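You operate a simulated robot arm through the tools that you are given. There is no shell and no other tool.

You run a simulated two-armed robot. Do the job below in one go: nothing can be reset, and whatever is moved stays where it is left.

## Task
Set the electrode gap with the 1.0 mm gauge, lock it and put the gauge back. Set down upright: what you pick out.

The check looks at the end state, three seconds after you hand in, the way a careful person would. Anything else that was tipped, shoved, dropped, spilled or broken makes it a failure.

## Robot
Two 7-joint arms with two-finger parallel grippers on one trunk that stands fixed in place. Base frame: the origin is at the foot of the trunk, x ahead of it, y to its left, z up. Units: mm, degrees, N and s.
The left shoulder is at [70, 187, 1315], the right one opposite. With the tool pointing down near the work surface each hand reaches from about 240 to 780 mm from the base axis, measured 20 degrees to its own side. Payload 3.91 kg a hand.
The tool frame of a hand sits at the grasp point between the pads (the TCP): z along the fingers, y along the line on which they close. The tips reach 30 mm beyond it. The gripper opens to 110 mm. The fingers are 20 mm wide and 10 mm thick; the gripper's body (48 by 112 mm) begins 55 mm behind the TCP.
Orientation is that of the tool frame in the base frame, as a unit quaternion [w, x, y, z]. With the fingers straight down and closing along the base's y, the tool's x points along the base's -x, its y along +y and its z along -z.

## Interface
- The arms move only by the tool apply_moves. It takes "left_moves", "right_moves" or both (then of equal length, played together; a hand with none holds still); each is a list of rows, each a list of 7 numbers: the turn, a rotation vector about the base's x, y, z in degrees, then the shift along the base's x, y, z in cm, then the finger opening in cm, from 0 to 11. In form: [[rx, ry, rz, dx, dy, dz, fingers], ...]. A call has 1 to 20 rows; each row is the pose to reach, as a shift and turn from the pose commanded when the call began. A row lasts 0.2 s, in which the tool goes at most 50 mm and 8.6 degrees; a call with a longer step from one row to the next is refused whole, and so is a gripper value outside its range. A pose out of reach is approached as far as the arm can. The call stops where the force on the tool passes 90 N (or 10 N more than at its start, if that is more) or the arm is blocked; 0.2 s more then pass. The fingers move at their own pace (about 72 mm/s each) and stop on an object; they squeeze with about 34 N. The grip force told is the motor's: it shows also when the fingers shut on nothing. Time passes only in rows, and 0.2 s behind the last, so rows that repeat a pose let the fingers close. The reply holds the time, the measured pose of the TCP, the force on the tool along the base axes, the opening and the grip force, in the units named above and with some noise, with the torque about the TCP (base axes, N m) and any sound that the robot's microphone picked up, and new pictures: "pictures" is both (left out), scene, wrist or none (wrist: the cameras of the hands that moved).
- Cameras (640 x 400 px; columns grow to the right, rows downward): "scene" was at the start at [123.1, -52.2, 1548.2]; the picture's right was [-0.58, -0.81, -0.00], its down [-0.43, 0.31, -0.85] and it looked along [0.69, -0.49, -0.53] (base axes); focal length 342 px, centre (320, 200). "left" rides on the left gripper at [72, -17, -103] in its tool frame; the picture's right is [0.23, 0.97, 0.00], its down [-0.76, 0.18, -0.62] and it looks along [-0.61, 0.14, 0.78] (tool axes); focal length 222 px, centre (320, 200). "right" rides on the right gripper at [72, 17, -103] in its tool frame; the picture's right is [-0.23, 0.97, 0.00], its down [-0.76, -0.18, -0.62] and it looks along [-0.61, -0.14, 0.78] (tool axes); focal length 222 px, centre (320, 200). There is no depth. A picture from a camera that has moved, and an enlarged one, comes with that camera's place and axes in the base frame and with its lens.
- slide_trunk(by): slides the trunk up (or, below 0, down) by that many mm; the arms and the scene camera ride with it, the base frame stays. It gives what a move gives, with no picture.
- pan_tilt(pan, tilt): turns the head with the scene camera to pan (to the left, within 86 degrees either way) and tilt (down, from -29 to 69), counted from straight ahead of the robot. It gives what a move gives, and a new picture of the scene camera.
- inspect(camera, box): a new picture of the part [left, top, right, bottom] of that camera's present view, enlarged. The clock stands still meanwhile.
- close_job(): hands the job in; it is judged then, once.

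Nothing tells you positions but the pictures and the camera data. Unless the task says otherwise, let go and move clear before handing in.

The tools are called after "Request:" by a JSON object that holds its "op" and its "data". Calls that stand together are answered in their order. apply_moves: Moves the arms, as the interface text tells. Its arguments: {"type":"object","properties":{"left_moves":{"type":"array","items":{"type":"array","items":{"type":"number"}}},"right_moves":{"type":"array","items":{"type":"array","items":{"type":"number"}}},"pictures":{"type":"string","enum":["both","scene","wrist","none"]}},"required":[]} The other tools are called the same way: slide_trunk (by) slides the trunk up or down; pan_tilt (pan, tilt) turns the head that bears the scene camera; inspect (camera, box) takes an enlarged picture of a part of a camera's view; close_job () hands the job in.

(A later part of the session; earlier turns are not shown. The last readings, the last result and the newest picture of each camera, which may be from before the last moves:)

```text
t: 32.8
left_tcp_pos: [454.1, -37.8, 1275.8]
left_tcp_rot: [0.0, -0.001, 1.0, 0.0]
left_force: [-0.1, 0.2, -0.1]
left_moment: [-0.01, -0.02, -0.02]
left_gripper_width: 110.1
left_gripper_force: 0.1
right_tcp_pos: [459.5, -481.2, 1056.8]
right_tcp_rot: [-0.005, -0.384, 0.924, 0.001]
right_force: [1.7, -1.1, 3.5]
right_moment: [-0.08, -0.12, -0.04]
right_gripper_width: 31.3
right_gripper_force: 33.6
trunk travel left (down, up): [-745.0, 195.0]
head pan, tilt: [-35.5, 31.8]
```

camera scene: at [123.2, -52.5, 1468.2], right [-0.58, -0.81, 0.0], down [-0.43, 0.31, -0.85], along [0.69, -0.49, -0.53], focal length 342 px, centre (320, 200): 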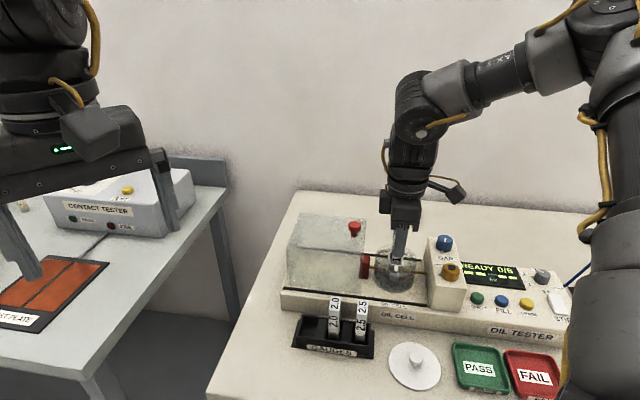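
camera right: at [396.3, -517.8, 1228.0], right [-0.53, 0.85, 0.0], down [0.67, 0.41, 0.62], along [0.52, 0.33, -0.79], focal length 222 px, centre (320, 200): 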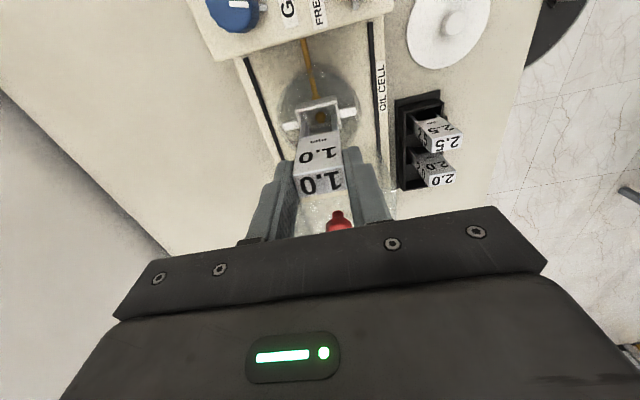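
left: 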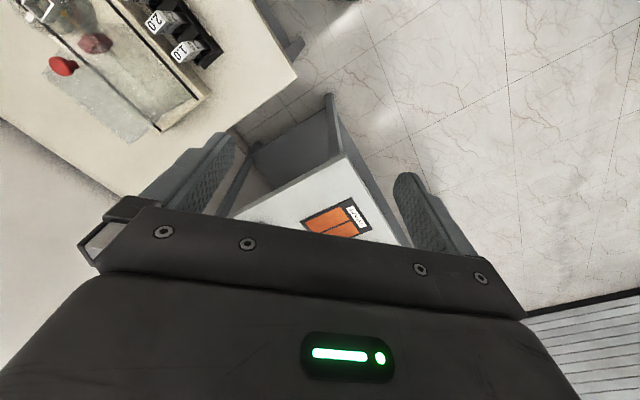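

The gauge rests on the cell floor with light contact (3.5 N). I'll open the fingers and check that it stands.

Request:
{"op": "apply_moves", "data": {"right_moves": [[0, 0, 0, 0, 0, 0, 3.4], [0, 0, 0, 0, 0, 0, 4.0], [0, 0, 0, 0, 0, 0, 5.0], [0, 0, 0, 0, 0, 0, 5.5]], "pictures": "none"}}

Request:
{"op": "inspect", "data": {"camera": "right", "box": [240, 110, 400, 210]}}

Request:
{"op": "inspect", "data": {"camera": "scene", "box": [364, 220, 444, 270]}}

```text
t: 33.8
left_tcp_pos: [455.7, -35.9, 1275.6]
left_tcp_rot: [0.0, 0.0, 1.0, 0.0]
left_force: [-0.3, 0.7, -0.2]
left_moment: [-0.04, -0.02, 0.0]
left_gripper_width: 110.0
left_gripper_force: 0.0
right_tcp_pos: [460.5, -481.0, 1056.8]
right_tcp_rot: [-0.004, -0.384, 0.923, 0.002]
right_force: [-0.4, 0.2, 0.4]
right_moment: [-0.02, -0.03, 0.01]
right_gripper_width: 54.8
right_gripper_force: 0.0
trunk travel left (down, up): [-745.0, 195.0]
head pan, tilt: [-35.5, 31.8]
```

```text
4.00 times, centred on (320, 160) of right
camera zoom: at [396.3, -519.5, 1160.9], right [-0.53, 0.85, 0.0], down [0.67, 0.41, 0.62], along [0.52, 0.33, -0.79], focal length 888 px, centre (320, 360)
```

zoom: 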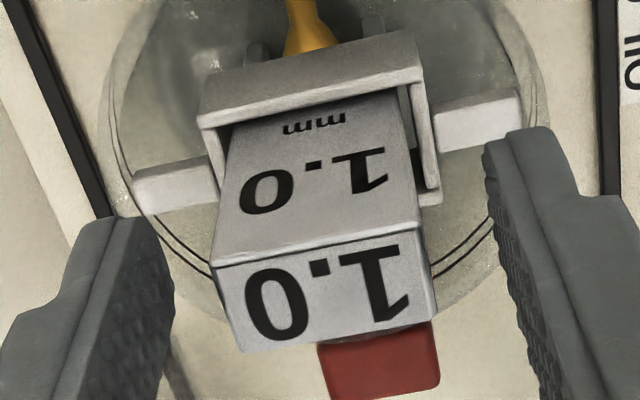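

```text
8.00 times, centred on (404, 245) of scene
camera zoom: at [123.1, -52.3, 1468.2], right [-0.58, -0.81, 0.0], down [-0.43, 0.31, -0.85], along [0.69, -0.49, -0.53], focal length 2732 px, centre (-352, -160)
```

zoom: 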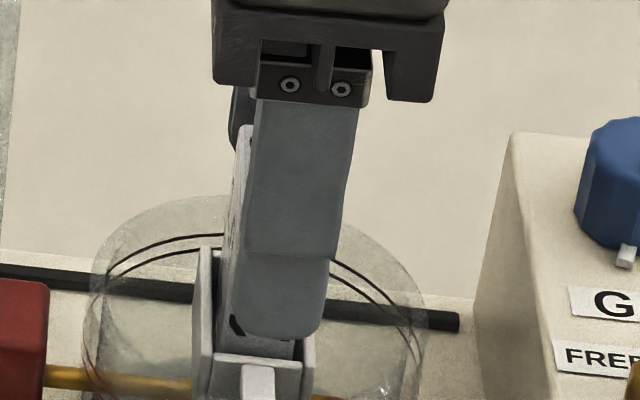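

The gauge stands upright in the guide. I'll raise the hand, then move over the GAP knob while yawing to about +110°, so the fingers straddle the knob away from its pointer tab.

Request:
{"op": "apply_moves", "data": {"right_moves": [[0, 0, 0, 0, 0, 2, 5.5], [0, 0, 0, 0, 0, 5, 5.5], [0, 0, 0, 0, 0, 8, 5.5], [0, 0, 8, -0.5, -1, 8, 5.5], [0, 0, 16, -1, -2, 8, 5.5], [0, 0, 24, -2, -4, 8, 5.5], [0, 0, 32, -3, -6, 8, 5.5], [0, 0, 40, -4, -8, 8, 5.5], [0, 0, 48, -4.5, -8.8, 8, 5.5], [0, 0, 56, -4.5, -8.8, 7, 5.5], [0, 0, 64, -4.5, -8.8, 6.3, 5.5], [0, 0, 64, -4.5, -8.8, 6.3, 5.5]]}}

Request:
{"op": "inspect", "data": {"camera": "right", "box": [200, 60, 440, 210]}}

Request:
{"op": "inspect", "data": {"camera": "scene", "box": [350, 200, 494, 290]}}

```text
t: 36.4
left_tcp_pos: [455.1, -36.7, 1277.2]
left_tcp_rot: [0.0, 0.0, 1.0, 0.0]
left_force: [0.9, 0.1, -0.9]
left_moment: [-0.01, -0.02, 0.0]
left_gripper_width: 110.0
left_gripper_force: 0.0
right_tcp_pos: [413.8, -568.7, 1118.9]
right_tcp_rot: [0.004, 0.815, -0.58, 0.001]
right_force: [-0.5, 0.7, -0.6]
right_moment: [0.01, 0.02, -0.02]
right_gripper_width: 55.1
right_gripper_force: 0.0
trunk travel left (down, up): [-745.0, 195.0]
head pan, tilt: [-35.5, 31.8]
camera scene: at [122.8, -52.0, 1468.3], right [-0.58, -0.81, 0.0], down [-0.43, 0.31, -0.85], along [0.69, -0.49, -0.53], focal length 342 px, centre (320, 200)
camera right: at [421.6, -640.4, 1223.5], right [-0.99, -0.1, 0.0], down [-0.08, 0.78, 0.62], along [-0.07, 0.61, -0.79], focal length 222 px, centre (320, 200)
```

scene: 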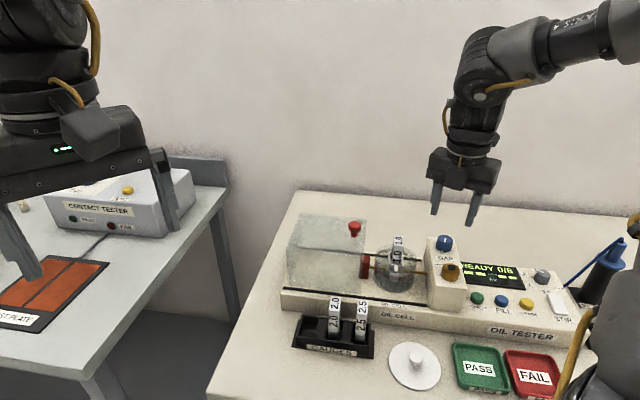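
right: 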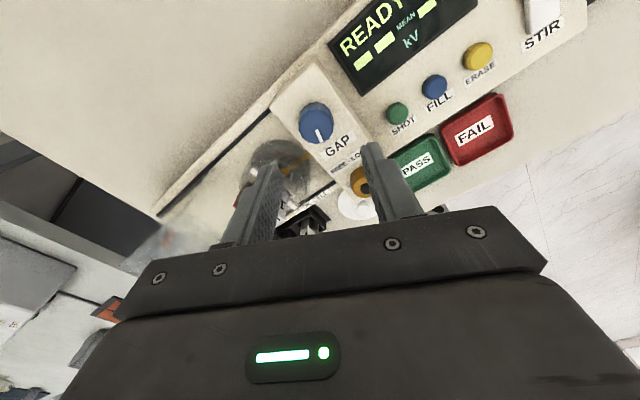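

```text
2.67 times, centred on (320, 135) of right
camera zoom: at [421.6, -640.4, 1223.5], right [-0.99, -0.1, 0.0], down [-0.08, 0.78, 0.62], along [-0.07, 0.61, -0.79], focal length 592 px, centre (320, 373)
```

zoom: 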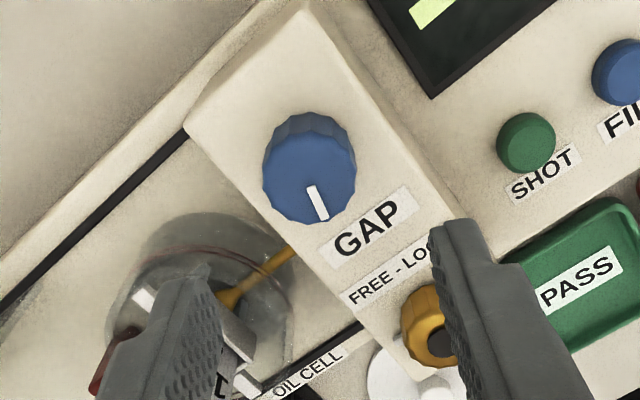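

```text
4.44 times, centred on (422, 245) of scene
camera zoom: at [122.8, -52.0, 1468.3], right [-0.58, -0.81, 0.0], down [-0.43, 0.31, -0.85], along [0.69, -0.49, -0.53], focal length 1518 px, centre (-133, 0)
```

zoom: 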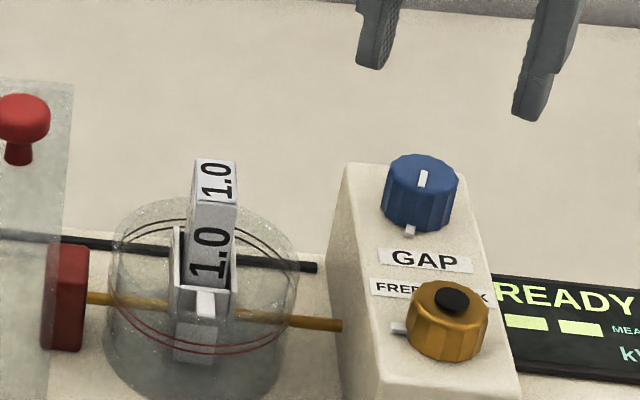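

The knob is at about (417.8,-572), top z≈1035, and the gauge stands upright in the cell. I'll centre on the knob and go lower for a check.

Request:
{"op": "apply_moves", "data": {"right_moves": [[0, 0, 0, 0.4, -0.33, -2, 5.5], [0, 0, 0, 0.4, -0.33, -4.5, 5.5], [0, 0, 0, 0.4, -0.33, -5.2, 5.5], [0, 0, 0, 0.4, -0.33, -5.2, 5.5]], "pictures": "none"}}

Request:
{"op": "inspect", "data": {"camera": "right", "box": [240, 110, 400, 210]}}

Request:
{"op": "inspect", "data": {"camera": "scene", "box": [390, 190, 502, 260]}}

```text
t: 37.4
left_tcp_pos: [455.6, -36.1, 1275.8]
left_tcp_rot: [-0.001, 0.0, 1.0, -0.001]
left_force: [-0.7, 0.2, 0.1]
left_moment: [0.0, 0.02, 0.0]
left_gripper_width: 110.0
left_gripper_force: 0.0
right_tcp_pos: [418.9, -572.2, 1068.6]
right_tcp_rot: [0.005, 0.815, -0.58, 0.001]
right_force: [-0.5, -1.0, -0.3]
right_moment: [-0.02, -0.01, 0.01]
right_gripper_width: 54.8
right_gripper_force: 0.0
trunk travel left (down, up): [-745.0, 195.0]
head pan, tilt: [-35.5, 31.8]
```

```text
4.00 times, centred on (320, 160) of right
camera zoom: at [424.8, -644.6, 1172.2], right [-0.99, -0.1, 0.0], down [-0.08, 0.78, 0.62], along [-0.07, 0.61, -0.79], focal length 888 px, centre (320, 360)
```

zoom: 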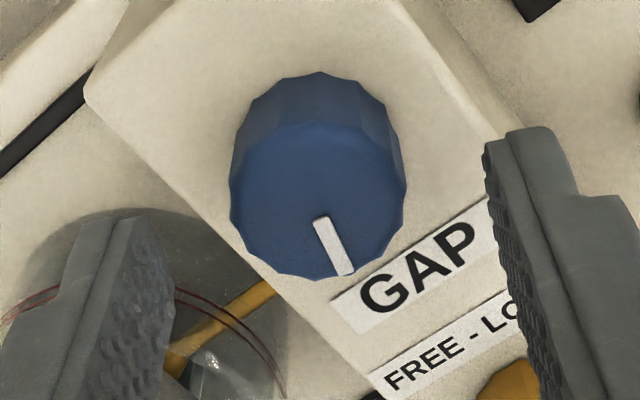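

```text
5.71 times, centred on (446, 225) of scene
camera zoom: at [123.1, -52.2, 1468.2], right [-0.58, -0.81, 0.0], down [-0.43, 0.31, -0.85], along [0.69, -0.49, -0.53], focal length 1951 px, centre (-400, 57)
```

zoom: 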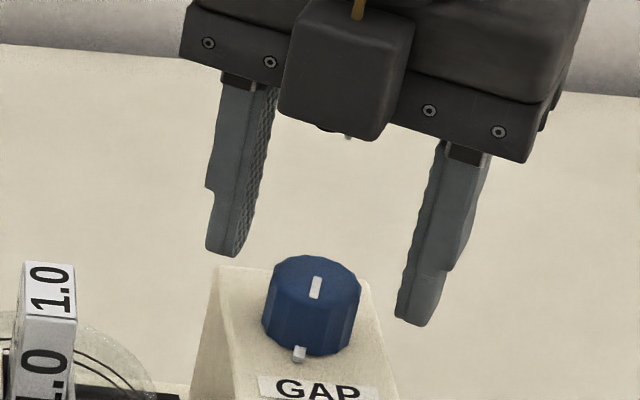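

The knob is centred between the fingers. I'll lower around it, staying above the block surface, and close.

Request:
{"op": "apply_moves", "data": {"right_moves": [[0, 0, 0, 0, 0, -1, 5.5], [0, 0, 0, 0, 0, -2, 5.5], [0, 0, 0, 0, 0, -2, 4.5], [0, 0, 0, 0, 0, -2, 3.8], [0, 0, 0, 0, 0, -2, 3.8]], "pictures": "none"}}

Request:
{"op": "inspect", "data": {"camera": "right", "box": [240, 110, 400, 210]}}

Request:
{"op": "inspect", "data": {"camera": "scene", "box": [390, 190, 502, 260]}}

```text
t: 38.6
left_tcp_pos: [455.4, -35.9, 1275.2]
left_tcp_rot: [0.0, -0.001, 1.0, 0.0]
left_force: [-0.3, 0.7, -0.8]
left_moment: [0.0, 0.0, -0.01]
left_gripper_width: 110.2
left_gripper_force: 0.1
right_tcp_pos: [418.9, -573.1, 1047.7]
right_tcp_rot: [0.004, 0.815, -0.58, 0.001]
right_force: [0.5, 0.2, 0.3]
right_moment: [-0.02, 0.01, -0.02]
right_gripper_width: 38.0
right_gripper_force: 0.0
trunk travel left (down, up): [-745.0, 195.0]
head pan, tilt: [-35.5, 31.8]
```

```text
4.00 times, centred on (320, 160) of right
camera zoom: at [425.4, -644.5, 1151.7], right [-0.99, -0.1, 0.0], down [-0.08, 0.78, 0.62], along [-0.07, 0.61, -0.79], focal length 888 px, centre (320, 360)
```

zoom: 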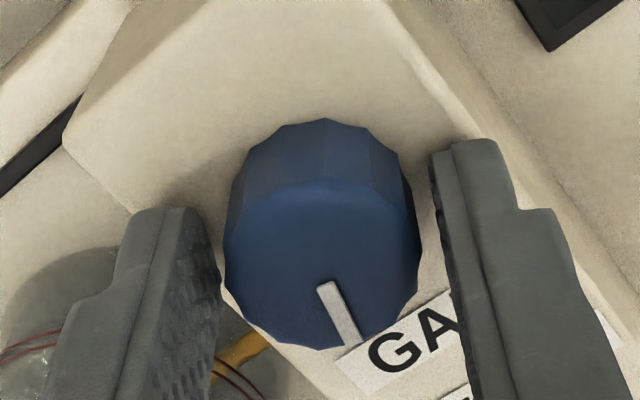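

```text
5.71 times, centred on (446, 225) of scene
camera zoom: at [123.2, -52.5, 1468.2], right [-0.58, -0.81, 0.0], down [-0.43, 0.31, -0.85], along [0.69, -0.49, -0.53], focal length 1951 px, centre (-400, 57)
```

zoom: 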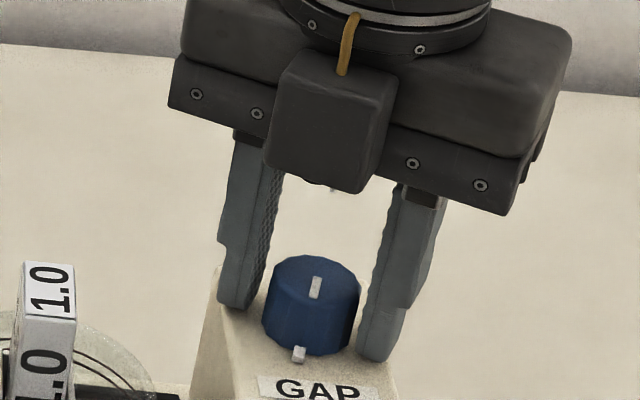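

The fingers are around the knob. I'll close, then make a small clockwise test turn and see which way the electrode moves.

Request:
{"op": "apply_moves", "data": {"right_moves": [[0, 0, 0, 0.05, 0.02, 0, 3.6], [0, 0, 0, 0.05, 0.02, 0, 2.5], [0, 0, 0, 0.05, 0.02, 0, 2.5], [0, 0, 0, 0.05, 0.02, 0, 2.5]], "pictures": "none"}}

Request:
{"op": "inspect", "data": {"camera": "scene", "box": [360, 235, 456, 295]}}

Request:
{"op": "apply_moves", "data": {"right_moves": [[0, 0, -6, 0, 0, 0, 2.5], [0, 0, -12, 0, 0, 0, 2.5], [0, 0, -18, 0, 0, 0, 2.5], [0, 0, -24, 0, 0, 0, 2.5], [0, 0, -30, 0, 0, 0, 2.5]], "pictures": "none"}}

Request:
{"op": "inspect", "data": {"camera": "scene", "box": [360, 235, 456, 295]}}

Request:
{"op": "inspect", "data": {"camera": "right", "box": [200, 90, 392, 210]}}

```text
t: 39.6
left_tcp_pos: [455.1, -36.6, 1276.0]
left_tcp_rot: [0.0, 0.0, 1.0, 0.0]
left_force: [-0.1, 0.4, -0.6]
left_moment: [0.02, 0.01, 0.02]
left_gripper_width: 109.8
left_gripper_force: 0.1
right_tcp_pos: [418.8, -573.4, 1047.3]
right_tcp_rot: [0.004, 0.814, -0.581, 0.001]
right_force: [-3.1, -1.9, 0.3]
right_moment: [-0.07, 0.16, -0.06]
right_gripper_width: 29.6
right_gripper_force: 45.0
trunk travel left (down, up): [-745.0, 195.0]
head pan, tilt: [-35.5, 31.8]
```

```text
6.67 times, centred on (408, 265) of scene
camera zoom: at [122.3, -52.4, 1468.3], right [-0.58, -0.81, 0.0], down [-0.43, 0.31, -0.85], along [0.69, -0.49, -0.53], focal length 2277 px, centre (-267, -233)
```

zoom: 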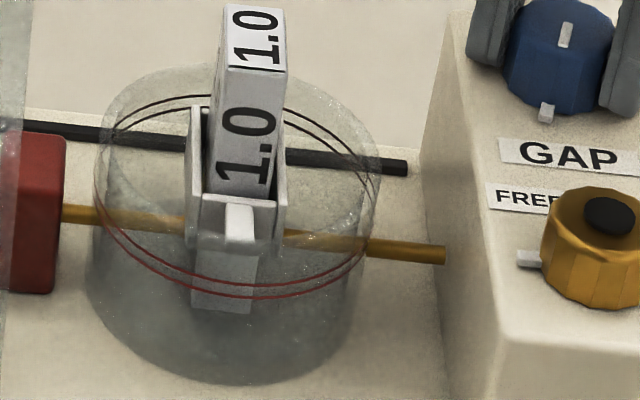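

```text
t: 40.8
left_tcp_pos: [454.4, -34.7, 1276.9]
left_tcp_rot: [0.0, 0.0, 1.0, -0.001]
left_force: [0.2, -0.6, -0.2]
left_moment: [0.0, -0.02, -0.02]
left_gripper_width: 109.8
left_gripper_force: 0.1
right_tcp_pos: [419.4, -572.6, 1048.9]
right_tcp_rot: [-0.004, -0.636, 0.772, 0.001]
right_force: [-2.5, 0.2, 0.1]
right_moment: [0.08, 0.01, 0.54]
right_gripper_width: 29.5
right_gripper_force: 45.1
trunk travel left (down, up): [-745.0, 195.0]
head pan, tilt: [-35.5, 31.8]
```

```text
6.67 times, centred on (408, 265) of scene
camera zoom: at [122.6, -52.2, 1468.3], right [-0.58, -0.81, 0.0], down [-0.43, 0.31, -0.85], along [0.69, -0.49, -0.53], focal length 2277 px, centre (-267, -233)
```

zoom: 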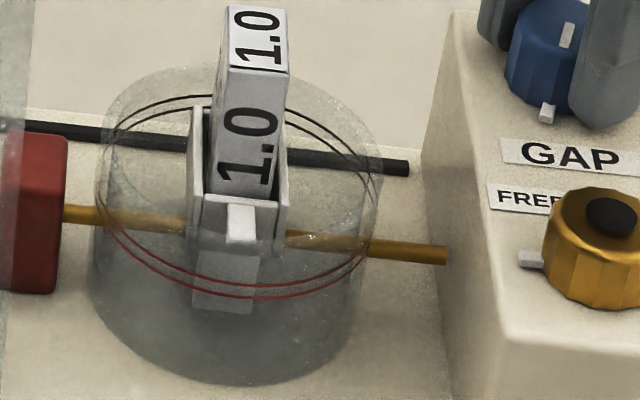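

```text
3.33 times, centred on (296, 150) of right
camera zoom: at [388.0, -638.1, 1152.2], right [-0.91, 0.41, 0.0], down [0.32, 0.72, 0.62], along [0.25, 0.56, -0.79], focal length 740 px, centre (400, 367)
```

zoom: 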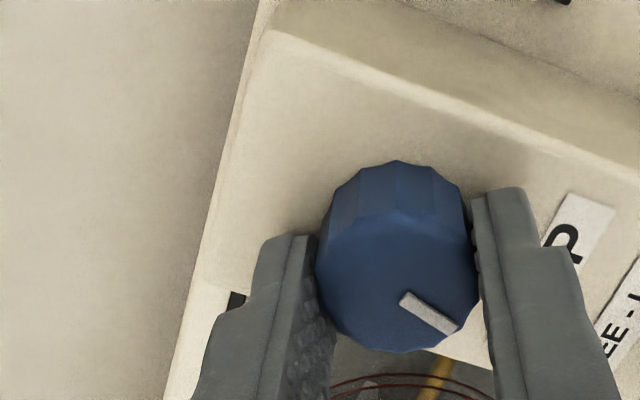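

The fingers slipped on the knob at 0.54 N·m and it did not turn clockwise, so it's probably at its end stop that way. I'll try counter-clockwise.

Request:
{"op": "apply_moves", "data": {"right_moves": [[0, 0, 6, 0, 0, 0, 2.5], [0, 0, 12, 0, 0, 0, 2.5], [0, 0, 18, 0, 0, 0, 2.5], [0, 0, 24, 0, 0, 0, 2.5], [0, 0, 30, 0, 0, 0, 2.5]], "pictures": "none"}}

Request:
{"op": "inspect", "data": {"camera": "scene", "box": [360, 235, 456, 295]}}

Request:
{"op": "inspect", "data": {"camera": "right", "box": [200, 90, 392, 210]}}

```text
t: 42.0
left_tcp_pos: [455.0, -35.8, 1276.4]
left_tcp_rot: [0.0, 0.0, 1.0, 0.0]
left_force: [-0.6, -1.1, 0.6]
left_moment: [-0.02, 0.01, 0.0]
left_gripper_width: 110.2
left_gripper_force: 0.0
right_tcp_pos: [418.3, -572.7, 1048.1]
right_tcp_rot: [0.004, 0.815, -0.579, 0.002]
right_force: [-5.1, -0.1, 2.7]
right_moment: [-0.03, 0.03, -0.42]
right_gripper_width: 29.5
right_gripper_force: 45.1
trunk travel left (down, up): [-745.0, 195.0]
head pan, tilt: [-35.5, 31.8]
```

```text
6.67 times, centred on (408, 265) of scene
camera zoom: at [121.8, -52.0, 1468.4], right [-0.58, -0.81, 0.0], down [-0.43, 0.31, -0.85], along [0.69, -0.49, -0.53], focal length 2277 px, centre (-267, -233)
```

zoom: 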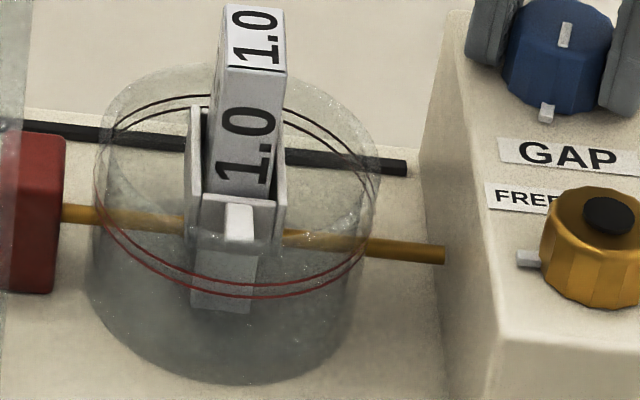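

```text
3.33 times, centred on (296, 150) of right
camera zoom: at [424.8, -644.0, 1152.4], right [-0.99, -0.1, 0.0], down [-0.08, 0.78, 0.62], along [-0.07, 0.61, -0.79], focal length 740 px, centre (400, 367)
```

zoom: 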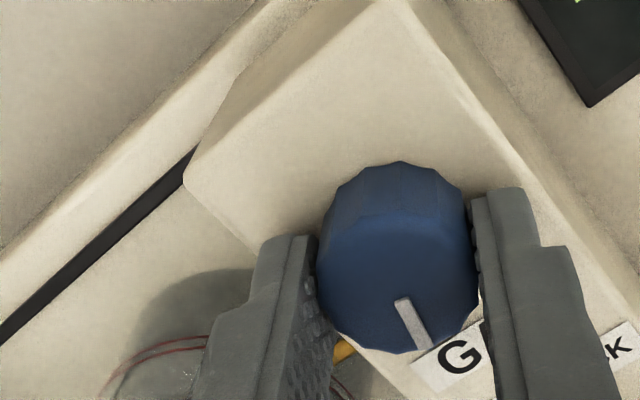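

The GAP knob doesn't turn either way and the fingers slip at about 0.5 N·m, so the lock may be engaged despite its pointer. I'll look closely at the lock knob before touching it.

Request:
{"op": "inspect", "data": {"camera": "scene", "box": [424, 230, 480, 285]}}

Request:
{"op": "inspect", "data": {"camera": "right", "box": [280, 140, 408, 220]}}

```text
7.27 times, centred on (452, 258) of scene
camera zoom: at [121.8, -52.0, 1468.4], right [-0.58, -0.81, 0.0], down [-0.43, 0.31, -0.85], along [0.69, -0.49, -0.53], focal length 2484 px, centre (-640, -218)
```

zoom: 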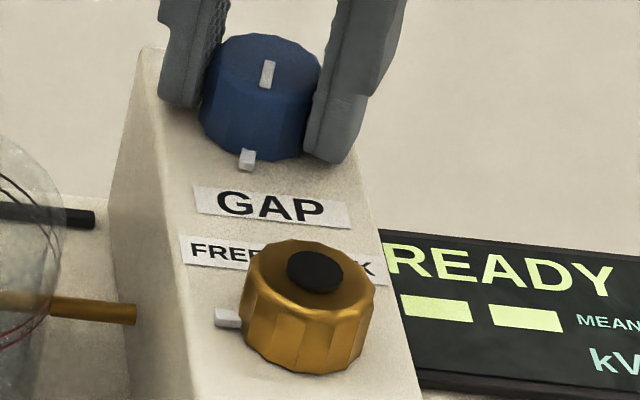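

```text
5.00 times, centred on (344, 180) of right
camera zoom: at [424.8, -644.0, 1152.4], right [-0.99, -0.1, 0.0], down [-0.08, 0.78, 0.62], along [-0.07, 0.61, -0.79], focal length 1111 px, centre (200, 300)
```

zoom: 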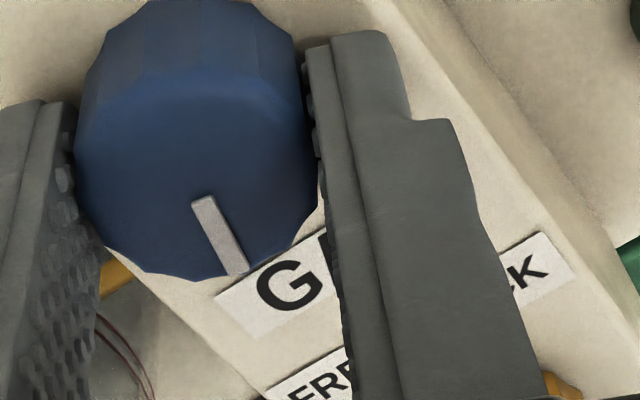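

By triangulation the lock knob is at about (360.3,-513.5) with its top near z=1038. I'll release GAP, lift, and move over the lock knob with yaw ~60°.

Request:
{"op": "apply_moves", "data": {"right_moves": [[0, 0, 0, 0, 0, 0, 4], [0, 0, 0, 0, 0, 0, 5.5], [0, 0, 0, 0, 0, 2, 5.5], [0, 0, 0, 0, 0, 4.5, 5.5], [0, 0, -8, -1, 1, 4.5, 5.5], [0, 0, -16, -2, 2, 4.5, 5.5], [0, 0, -24, -3, 3, 4.5, 5.5], [0, 0, -32, -4, 4, 4.5, 5.5], [0, 0, -40, -5, 5, 4.5, 5.5], [0, 0, -48, -5.8, 5.92, 4.5, 5.5], [0, 0, -48, -5.8, 5.92, 3.5, 5.5], [0, 0, -48, -5.8, 5.92, 3.5, 5.5]], "pictures": "wrist"}}

Request:
{"op": "inspect", "data": {"camera": "right", "box": [240, 100, 400, 200]}}

Request:
{"op": "inspect", "data": {"camera": "scene", "box": [400, 200, 512, 280]}}

```text
t: 44.6
left_tcp_pos: [455.2, -35.6, 1277.0]
left_tcp_rot: [0.0, 0.0, 1.0, 0.0]
left_force: [0.7, 0.6, -0.1]
left_moment: [0.0, -0.03, 0.0]
left_gripper_width: 110.0
left_gripper_force: 0.0
right_tcp_pos: [361.3, -512.4, 1082.5]
right_tcp_rot: [-0.004, -0.508, 0.861, 0.0]
right_force: [-0.2, -0.3, 0.4]
right_moment: [-0.02, 0.01, -0.02]
right_gripper_width: 55.0
right_gripper_force: 0.1
trunk travel left (down, up): [-745.0, 195.0]
head pan, tilt: [-35.5, 31.8]
camera right: at [310.7, -566.5, 1186.9], right [-0.74, 0.67, 0.0], down [0.53, 0.58, 0.62], along [0.41, 0.46, -0.79], focal length 222 px, centre (320, 200)
```

right: 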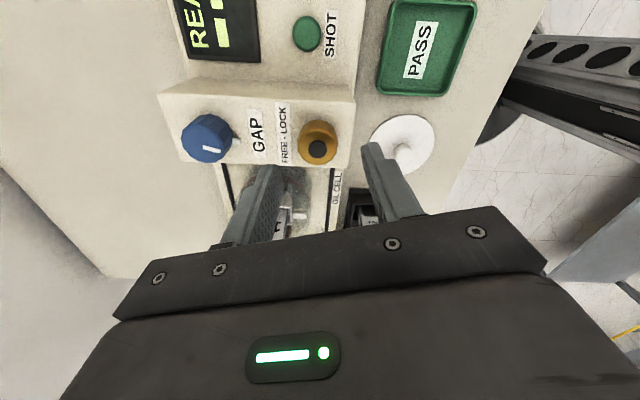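

```text
4.00 times, centred on (320, 150) of right
camera zoom: at [310.7, -566.5, 1186.9], right [-0.74, 0.67, 0.0], down [0.53, 0.58, 0.62], along [0.41, 0.46, -0.79], focal length 888 px, centre (320, 400)
```

zoom: 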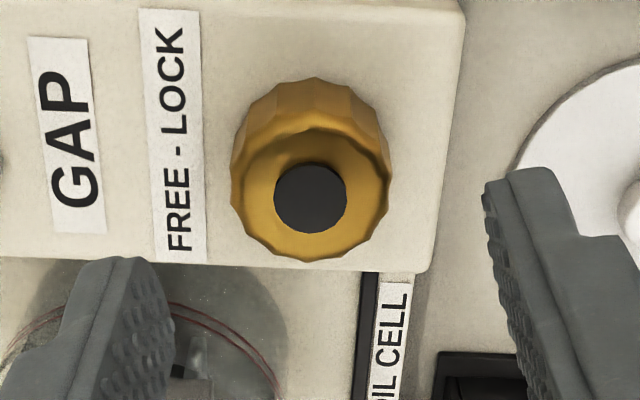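

```text
5.00 times, centred on (456, 240) of scene
camera zoom: at [123.0, -52.3, 1468.2], right [-0.58, -0.81, 0.0], down [-0.43, 0.31, -0.85], along [0.69, -0.49, -0.53], focal length 1708 px, centre (-360, 0)
```

zoom: 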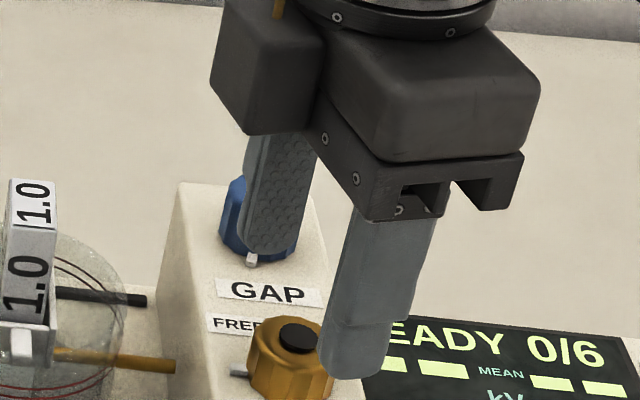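

Request:
{"op": "apply_moves", "data": {"right_moves": [[0, 0, 0, 0, -0.2, -1.5, 5.5], [0, 0, 0, 0, -0.2, -3.3, 5.5], [0, 0, 0, 0, -0.2, -3.3, 4.2], [0, 0, 0, 0, -0.2, -3.3, 4.2]], "pictures": "none"}}

Request:
{"op": "inspect", "data": {"camera": "right", "box": [240, 110, 400, 210]}}

Request:
{"op": "inspect", "data": {"camera": "scene", "box": [400, 200, 512, 280]}}

```text
t: 45.6
left_tcp_pos: [456.2, -36.0, 1277.1]
left_tcp_rot: [0.0, 0.0, 1.0, 0.0]
left_force: [-0.6, -0.4, -0.3]
left_moment: [-0.01, -0.02, 0.0]
left_gripper_width: 110.1
left_gripper_force: 0.1
right_tcp_pos: [361.5, -516.0, 1049.6]
right_tcp_rot: [-0.004, -0.508, 0.861, 0.001]
right_force: [0.6, 0.4, 0.5]
right_moment: [-0.02, -0.03, 0.04]
right_gripper_width: 41.8
right_gripper_force: 0.0
trunk travel left (down, up): [-745.0, 195.0]
head pan, tilt: [-35.5, 31.8]
```

```text
4.00 times, centred on (320, 160) of right
camera zoom: at [311.2, -569.2, 1154.0], right [-0.74, 0.67, 0.0], down [0.53, 0.58, 0.62], along [0.41, 0.46, -0.79], focal length 888 px, centre (320, 360)
```

zoom: 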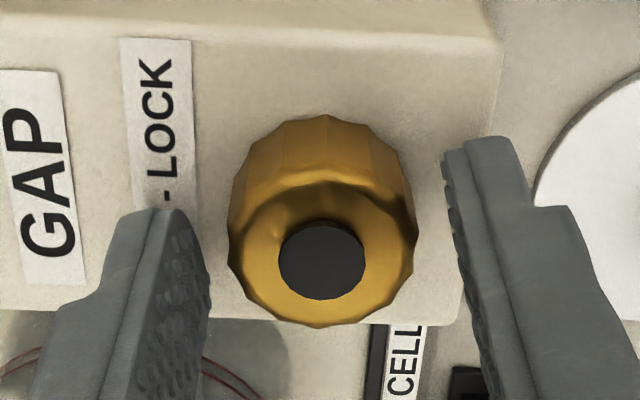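

```text
5.00 times, centred on (456, 240) of scene
camera zoom: at [123.2, -52.5, 1468.2], right [-0.58, -0.81, 0.0], down [-0.43, 0.31, -0.85], along [0.69, -0.49, -0.53], focal length 1708 px, centre (-360, 0)
```

zoom: 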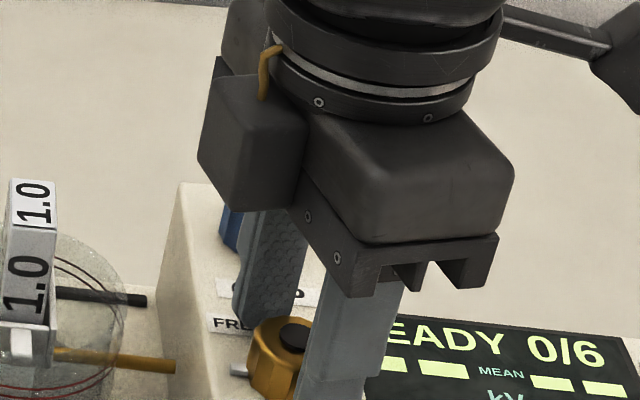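

Request:
{"op": "apply_moves", "data": {"right_moves": [[0, 0, 0, 0, 0, 0, 3.0], [0, 0, 0, 0, 0, 0, 2.2], [0, 0, 0, 0, 0, 0, 2.2]], "pictures": "none"}}

Request:
{"op": "apply_moves", "data": {"right_moves": [[0, 0, -5, 0, 0, 0, 2.2], [0, 0, -10, 0, 0, 0, 2.2], [0, 0, -15, 0, 0, 0, 2.2], [0, 0, -20, 0, 0, 0, 2.2]], "pictures": "none"}}

Request:
{"op": "inspect", "data": {"camera": "scene", "box": [400, 200, 512, 280]}}

Request:
{"op": "inspect", "data": {"camera": "right", "box": [240, 110, 400, 210]}}

```text
t: 46.4
left_tcp_pos: [456.0, -35.1, 1276.4]
left_tcp_rot: [0.0, 0.0, 1.0, 0.0]
left_force: [1.2, -0.3, 0.2]
left_moment: [0.0, 0.01, 0.0]
left_gripper_width: 110.0
left_gripper_force: 0.1
right_tcp_pos: [361.2, -515.6, 1048.8]
right_tcp_rot: [-0.004, -0.509, 0.861, 0.001]
right_force: [-2.2, 1.4, -3.4]
right_moment: [-0.09, 0.12, 0.01]
right_gripper_width: 29.2
right_gripper_force: 45.0
trunk travel left (down, up): [-745.0, 195.0]
head pan, tilt: [-35.5, 31.8]
```

```text
t: 47.4
left_tcp_pos: [456.4, -34.9, 1275.7]
left_tcp_rot: [0.0, 0.0, 1.0, 0.001]
left_force: [-0.8, 0.5, 0.0]
left_moment: [-0.03, 0.0, -0.01]
left_gripper_width: 110.0
left_gripper_force: 0.1
right_tcp_pos: [360.6, -516.1, 1050.3]
right_tcp_rot: [-0.004, -0.35, 0.937, 0.001]
right_force: [-0.8, -0.7, 3.4]
right_moment: [0.0, -0.02, 0.49]
right_gripper_width: 28.9
right_gripper_force: 44.9
trunk travel left (down, up): [-745.0, 195.0]
head pan, tilt: [-35.5, 31.8]
```

```text
5.00 times, centred on (456, 240) of scene
camera zoom: at [122.9, -51.9, 1468.3], right [-0.58, -0.81, 0.0], down [-0.43, 0.31, -0.85], along [0.69, -0.49, -0.53], focal length 1708 px, centre (-360, 0)
```

zoom: 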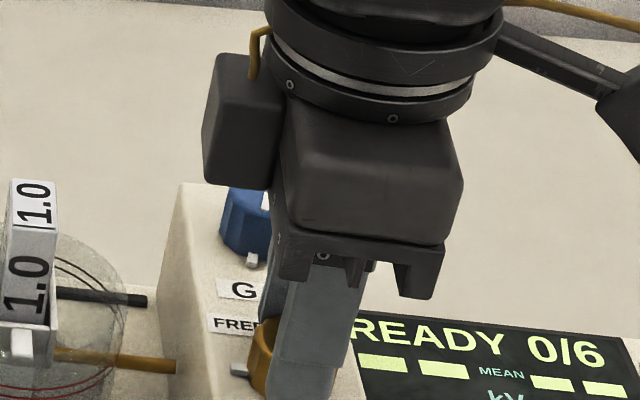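

```text
4.00 times, centred on (320, 160) of right
camera zoom: at [295.4, -548.6, 1154.3], right [-0.47, 0.88, 0.0], down [0.7, 0.37, 0.62], along [0.54, 0.29, -0.79], focal length 888 px, centre (320, 360)
```

zoom: 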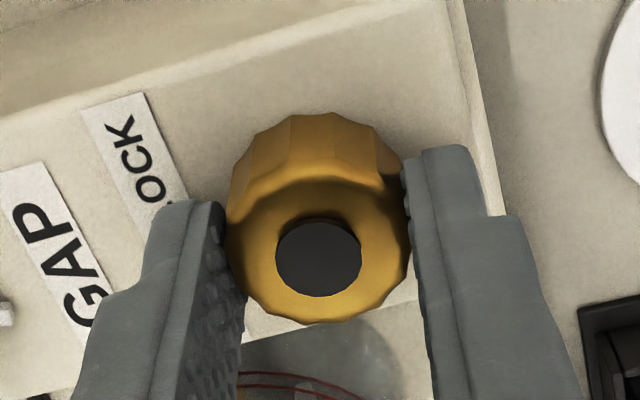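

The lock knob didn't turn clockwise either, slipping at 0.49 N·m. One explanation fits both knobs: the lock is already tight. I'll try it counter-clockwise.

Request:
{"op": "apply_moves", "data": {"right_moves": [[0, 0, 5, 0, 0, 0, 2.2], [0, 0, 10, 0, 0, 0, 2.2], [0, 0, 15, 0, 0, 0, 2.2], [0, 0, 20, 0, 0, 0, 2.2], [0, 0, 25, 0, 0, 0, 2.2]], "pictures": "none"}}

Request:
{"op": "inspect", "data": {"camera": "scene", "box": [400, 200, 512, 280]}}

Request:
{"op": "inspect", "data": {"camera": "right", "box": [240, 110, 400, 210]}}

```text
t: 48.6
left_tcp_pos: [456.1, -36.4, 1277.3]
left_tcp_rot: [0.0, 0.0, 1.0, 0.0]
left_force: [0.3, -0.4, -0.9]
left_moment: [0.01, 0.04, 0.03]
left_gripper_width: 109.9
left_gripper_force: 0.0
right_tcp_pos: [361.2, -514.3, 1049.3]
right_tcp_rot: [-0.005, -0.545, 0.839, 0.001]
right_force: [-0.1, 0.0, 3.6]
right_moment: [0.08, -0.11, -0.01]
right_gripper_width: 28.9
right_gripper_force: 44.8
trunk travel left (down, up): [-745.0, 195.0]
head pan, tilt: [-35.5, 31.8]
```

```text
5.00 times, centred on (456, 240) of scene
camera zoom: at [122.8, -51.9, 1468.2], right [-0.58, -0.81, 0.0], down [-0.43, 0.31, -0.85], along [0.69, -0.49, -0.53], focal length 1708 px, centre (-360, 0)
```

zoom: 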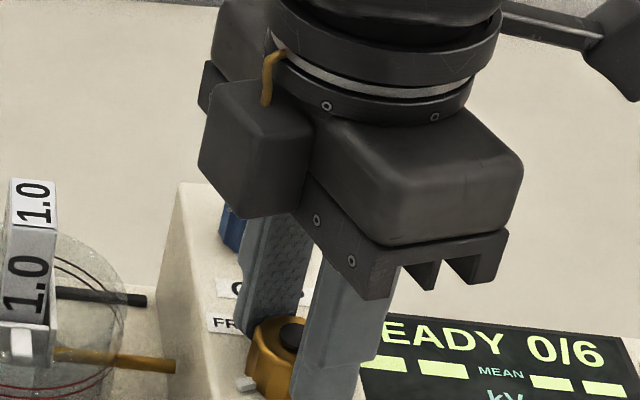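

```text
4.00 times, centred on (320, 160) of right
camera zoom: at [316.0, -572.6, 1154.3], right [-0.8, 0.6, 0.0], down [0.48, 0.63, 0.62], along [0.37, 0.49, -0.79], focal length 888 px, centre (320, 360)
```

zoom: 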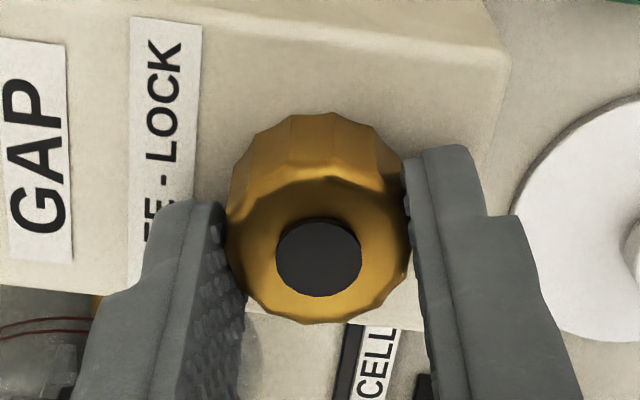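

The lock knob turned counter-clockwise freely and its tab moved, so it had been locked. I'll keep loosening it and watch the torque.

Request:
{"op": "apply_moves", "data": {"right_moves": [[0, 0, 7, 0, 0, 0, 2.2], [0, 0, 14, 0, 0, 0, 2.2], [0, 0, 21, 0, 0, 0, 2.2], [0, 0, 28, 0, 0, 0, 2.2], [0, 0, 35, 0, 0, 0, 2.2], [0, 0, 42, 0, 0, 0, 2.2]], "pictures": "none"}}

Request:
{"op": "inspect", "data": {"camera": "scene", "box": [400, 210, 512, 290]}}

Request:
{"op": "inspect", "data": {"camera": "right", "box": [240, 110, 400, 210]}}

```text
t: 50.0
left_tcp_pos: [453.5, -35.9, 1276.4]
left_tcp_rot: [0.0, -0.001, 1.0, 0.0]
left_force: [-0.1, 0.7, 0.3]
left_moment: [0.04, 0.03, 0.0]
left_gripper_width: 109.9
left_gripper_force: 0.1
right_tcp_pos: [360.8, -515.4, 1051.0]
right_tcp_rot: [0.004, 0.81, -0.586, 0.001]
right_force: [-2.9, 2.2, -0.1]
right_moment: [-0.13, 0.07, -0.01]
right_gripper_width: 29.2
right_gripper_force: 45.5
trunk travel left (down, up): [-745.0, 195.0]
head pan, tilt: [-35.5, 31.8]
```

```text
5.00 times, centred on (456, 250) of scene
camera zoom: at [122.3, -51.7, 1468.3], right [-0.58, -0.81, 0.0], down [-0.43, 0.31, -0.85], along [0.69, -0.49, -0.53], focal length 1708 px, centre (-360, -50)
```

zoom: 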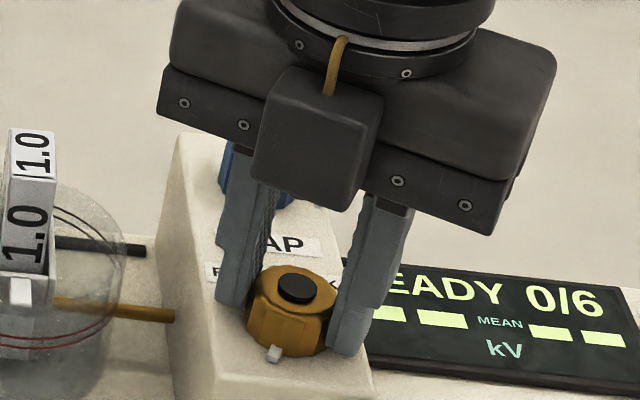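

```text
4.00 times, centred on (320, 160) of right
camera zoom: at [365.9, -586.6, 1154.3], right [-1.0, -0.09, 0.0], down [-0.07, 0.78, 0.62], along [-0.06, 0.61, -0.79], focal length 888 px, centre (320, 360)
```

zoom: 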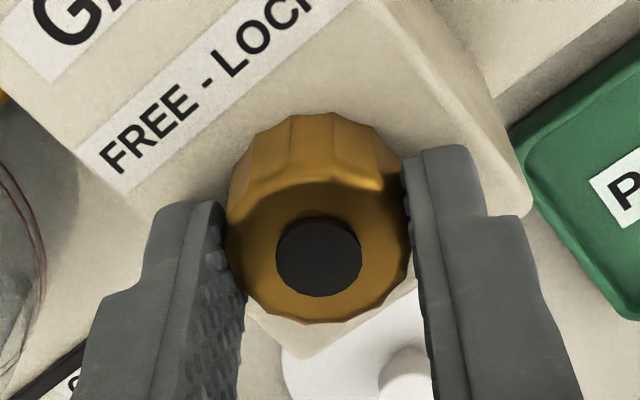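

Request:
{"op": "apply_moves", "data": {"right_moves": [[0, 0, 7, 0, 0, 0, 2.2], [0, 0, 14, 0, 0, 0, 2.2], [0, 0, 21, 0, 0, 0, 2.2], [0, 0, 28, 0, 0, 0, 2.2], [0, 0, 35, 0, 0, 0, 2.2], [0, 0, 40, 0, 0, 0, 2.2]], "pictures": "none"}}

Request:
{"op": "inspect", "data": {"camera": "scene", "box": [400, 210, 512, 290]}}

```text
t: 51.4
left_tcp_pos: [454.2, -36.3, 1277.1]
left_tcp_rot: [0.0, 0.0, 1.0, 0.001]
left_force: [0.5, 0.1, -0.1]
left_moment: [0.02, 0.02, 0.0]
left_gripper_width: 109.9
left_gripper_force: 0.2
right_tcp_pos: [361.5, -516.5, 1049.0]
right_tcp_rot: [0.004, 0.961, -0.275, 0.003]
right_force: [-4.2, -2.5, 2.6]
right_moment: [-0.14, 0.07, -0.74]
right_gripper_width: 29.3
right_gripper_force: 45.3
trunk travel left (down, up): [-745.0, 195.0]
head pan, tilt: [-35.5, 31.8]
```

```text
5.00 times, centred on (456, 250) of scene
camera zoom: at [122.0, -52.5, 1468.4], right [-0.58, -0.81, 0.0], down [-0.43, 0.31, -0.85], along [0.69, -0.49, -0.53], focal length 1708 px, centre (-360, -50)
```

zoom: 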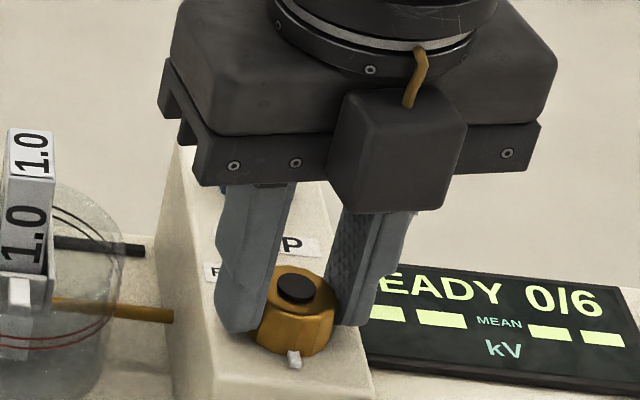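

The lock reached a stop after about 90° (0.74 N·m), with its tab now pointing to the front. I'll release it, return to the GAP knob and test again.

Request:
{"op": "apply_moves", "data": {"right_moves": [[0, 0, -3, 0, 0, 0, 2.6], [0, 0, -3, 0, 0, 0, 4], [0, 0, -3, 0, 0, 0, 5.5], [0, 0, -3, 0, 0, 2, 5.5], [0, 0, -3, 0, 0, 4.3, 5.5], [0, 0, -9, 1, -1, 4.3, 5.5], [0, 0, -16, 2, -2, 4.3, 5.5], [0, 0, -23, 3, -3, 4.3, 5.5], [0, 0, -30, 4, -4, 4.3, 5.5], [0, 0, -36, 5, -5, 4.3, 5.5], [0, 0, -39, 5.75, -5.7, 4.3, 5.5], [0, 0, -39, 5.75, -5.7, 2.5, 5.5], [0, 0, -39, 5.75, -5.7, 2.0, 5.5]], "pictures": "scene"}}

Request:
{"op": "inspect", "data": {"camera": "right", "box": [240, 110, 400, 210]}}

Request:
{"op": "inspect", "data": {"camera": "scene", "box": [360, 220, 488, 300]}}

```text
t: 54.2
left_tcp_pos: [454.2, -35.9, 1276.7]
left_tcp_rot: [-0.001, 0.0, 1.0, 0.0]
left_force: [-0.1, -0.6, 0.5]
left_moment: [-0.01, -0.01, 0.01]
left_gripper_width: 110.0
left_gripper_force: 0.0
right_tcp_pos: [418.4, -571.5, 1070.2]
right_tcp_rot: [0.003, 0.814, -0.581, 0.002]
right_force: [-0.5, -0.2, 0.0]
right_moment: [0.0, 0.0, -0.02]
right_gripper_width: 54.8
right_gripper_force: 0.1
trunk travel left (down, up): [-745.0, 195.0]
head pan, tilt: [-35.5, 31.8]
camera scene: at [123.1, -52.4, 1468.2], right [-0.58, -0.81, 0.0], down [-0.43, 0.31, -0.85], along [0.69, -0.49, -0.53], focal length 342 px, centre (320, 200)
```

scene: 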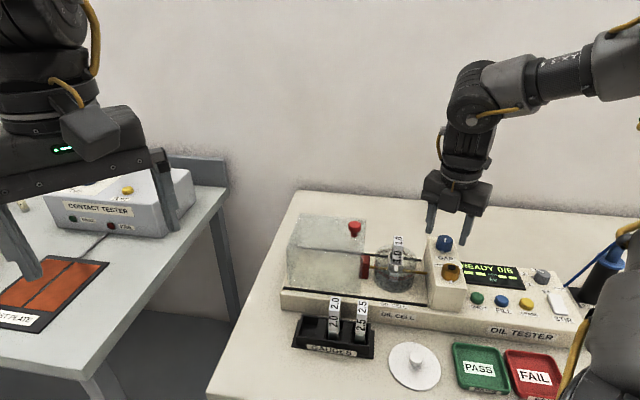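

```text
4.00 times, centred on (320, 160) of right
camera zoom: at [425.6, -643.7, 1174.2], right [-0.99, -0.1, 0.0], down [-0.08, 0.78, 0.62], along [-0.07, 0.61, -0.79], focal length 888 px, centre (320, 360)
```

zoom: 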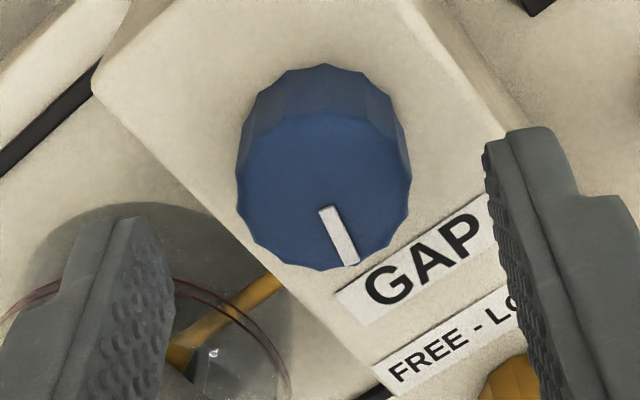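

```text
5.00 times, centred on (424, 260) of scene
camera zoom: at [123.1, -52.4, 1468.2], right [-0.58, -0.81, 0.0], down [-0.43, 0.31, -0.85], along [0.69, -0.49, -0.53], focal length 1708 px, centre (-200, -100)
```

zoom: 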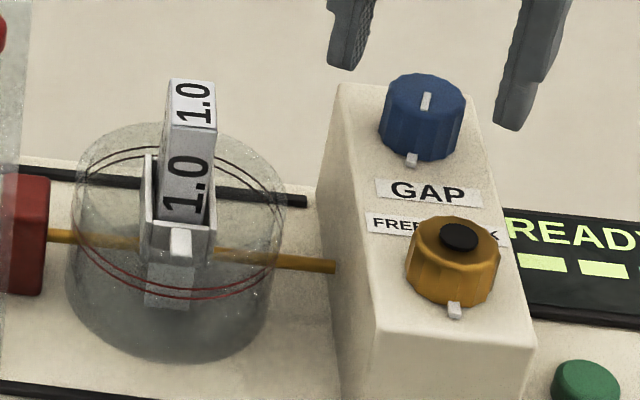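

Request:
{"op": "apply_moves", "data": {"right_moves": [[0, 0, 0, 0, -0.05, -1, 5.5], [0, 0, 0, 0, -0.05, -2.2, 5.5], [0, 0, 0, 0, -0.05, -2.2, 4.2], [0, 0, 0, 0, -0.05, -2.2, 3.0], [0, 0, 0, 0, -0.05, -2.2, 2.2], [0, 0, 0, 0, -0.05, -2.2, 2.2]], "pictures": "none"}}

Request:
{"op": "apply_moves", "data": {"right_moves": [[0, 0, -4, 0, 0, 0, 2.2], [0, 0, -8, 0, 0, 0, 2.2], [0, 0, -12, 0, 0, 0, 2.2]], "pictures": "none"}}

Request:
{"op": "inspect", "data": {"camera": "scene", "box": [360, 220, 488, 300]}}

```text
t: 55.6
left_tcp_pos: [455.3, -36.5, 1277.3]
left_tcp_rot: [0.0, 0.0, 1.0, 0.0]
left_force: [-0.3, -0.1, 0.9]
left_moment: [0.02, 0.03, -0.04]
left_gripper_width: 110.0
left_gripper_force: 0.1
right_tcp_pos: [418.6, -573.1, 1048.3]
right_tcp_rot: [0.005, 0.815, -0.58, 0.001]
right_force: [-2.3, 0.5, -0.1]
right_moment: [-0.18, -0.03, 0.03]
right_gripper_width: 29.1
right_gripper_force: 44.8
trunk travel left (down, up): [-745.0, 195.0]
head pan, tilt: [-35.5, 31.8]
```

```text
t: 56.4
left_tcp_pos: [454.6, -35.5, 1277.0]
left_tcp_rot: [-0.001, 0.0, 1.0, -0.001]
left_force: [-0.6, 0.0, 0.2]
left_moment: [0.01, -0.01, 0.01]
left_gripper_width: 110.2
left_gripper_force: 0.1
right_tcp_pos: [418.4, -572.7, 1047.7]
right_tcp_rot: [0.005, 0.749, -0.662, 0.002]
right_force: [-1.3, -0.1, 2.5]
right_moment: [0.46, 0.39, 0.02]
right_gripper_width: 29.5
right_gripper_force: 44.6
trunk travel left (down, up): [-745.0, 195.0]
head pan, tilt: [-35.5, 31.8]
```

```text
5.00 times, centred on (424, 260) of scene
camera zoom: at [122.7, -52.2, 1468.3], right [-0.58, -0.81, 0.0], down [-0.43, 0.31, -0.85], along [0.69, -0.49, -0.53], focal length 1708 px, centre (-200, -100)
```

zoom: 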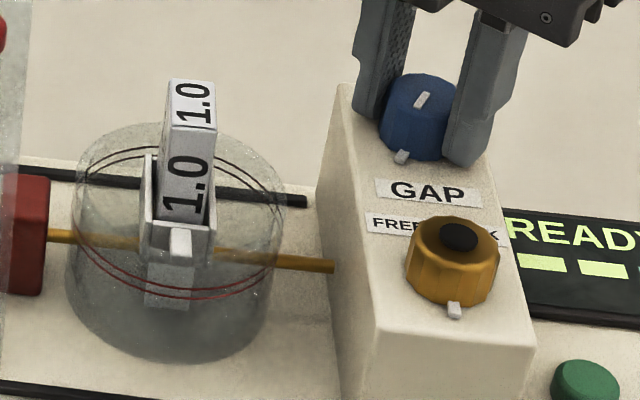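

The GAP knob now turns freely, so the tab-to-front position is FREE. I'll keep turning clockwise and watch the moving electrode and the torque.

Request:
{"op": "apply_moves", "data": {"right_moves": [[0, 0, -7, 0, 0, 0, 2.2], [0, 0, -14, 0, 0, 0, 2.2], [0, 0, -21, 0, 0, 0, 2.2], [0, 0, -28, 0, 0, 0, 2.2], [0, 0, -35, 0, 0, 0, 2.2], [0, 0, -42, 0, 0, 0, 2.2]], "pictures": "wrist"}}

Request:
{"op": "inspect", "data": {"camera": "scene", "box": [370, 235, 450, 285]}}

Request:
{"op": "inspect", "data": {"camera": "right", "box": [240, 110, 400, 210]}}

```text
t: 57.8
left_tcp_pos: [455.0, -35.8, 1275.2]
left_tcp_rot: [0.0, 0.0, 1.0, 0.0]
left_force: [-0.5, 0.0, -0.4]
left_moment: [0.0, 0.0, 0.0]
left_gripper_width: 109.9
left_gripper_force: 0.0
right_tcp_pos: [419.4, -573.4, 1047.8]
right_tcp_rot: [-0.004, -0.461, 0.887, 0.0]
right_force: [4.1, -2.7, 4.2]
right_moment: [-0.35, 0.01, 0.03]
right_gripper_width: 29.5
right_gripper_force: 44.9
trunk travel left (down, up): [-745.0, 195.0]
head pan, tilt: [-35.5, 31.8]
camera right: at [363.5, -620.8, 1152.3], right [-0.67, 0.75, 0.0], down [0.59, 0.52, 0.62], along [0.46, 0.41, -0.79], focal length 222 px, centre (320, 200)
```

right: 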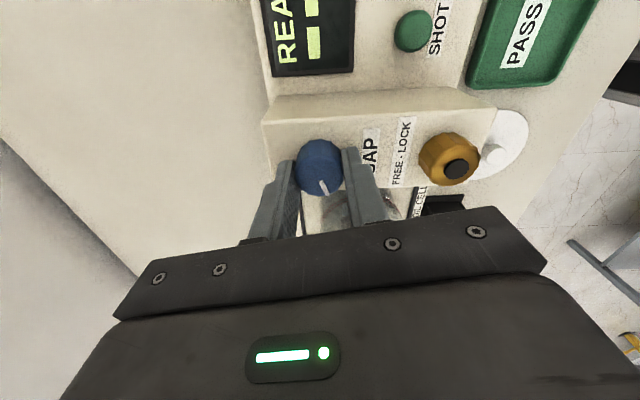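

```text
8.00 times, centred on (410, 260) of scene
camera zoom: at [123.4, -52.3, 1468.2], right [-0.58, -0.81, 0.0], down [-0.43, 0.31, -0.85], along [0.69, -0.49, -0.53], focal length 2732 px, centre (-400, -280)
```

zoom: 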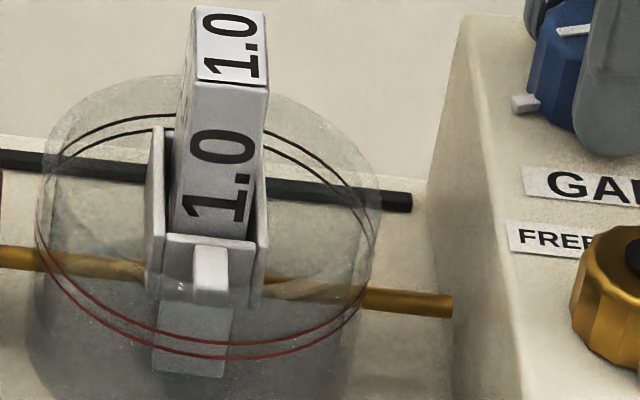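

```text
4.00 times, centred on (320, 160) of right
camera zoom: at [363.5, -620.8, 1152.3], right [-0.67, 0.75, 0.0], down [0.59, 0.52, 0.62], along [0.46, 0.41, -0.79], focal length 888 px, centre (320, 360)
```

zoom: 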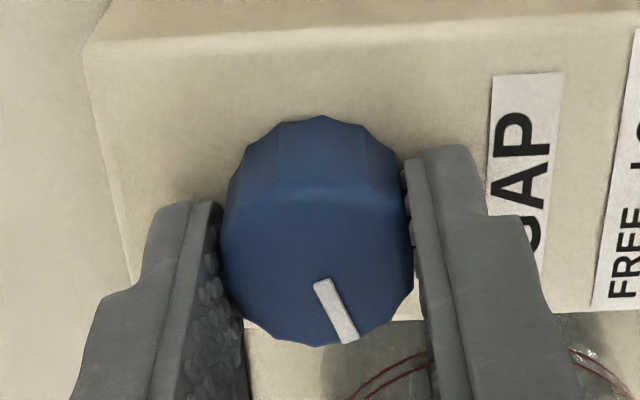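

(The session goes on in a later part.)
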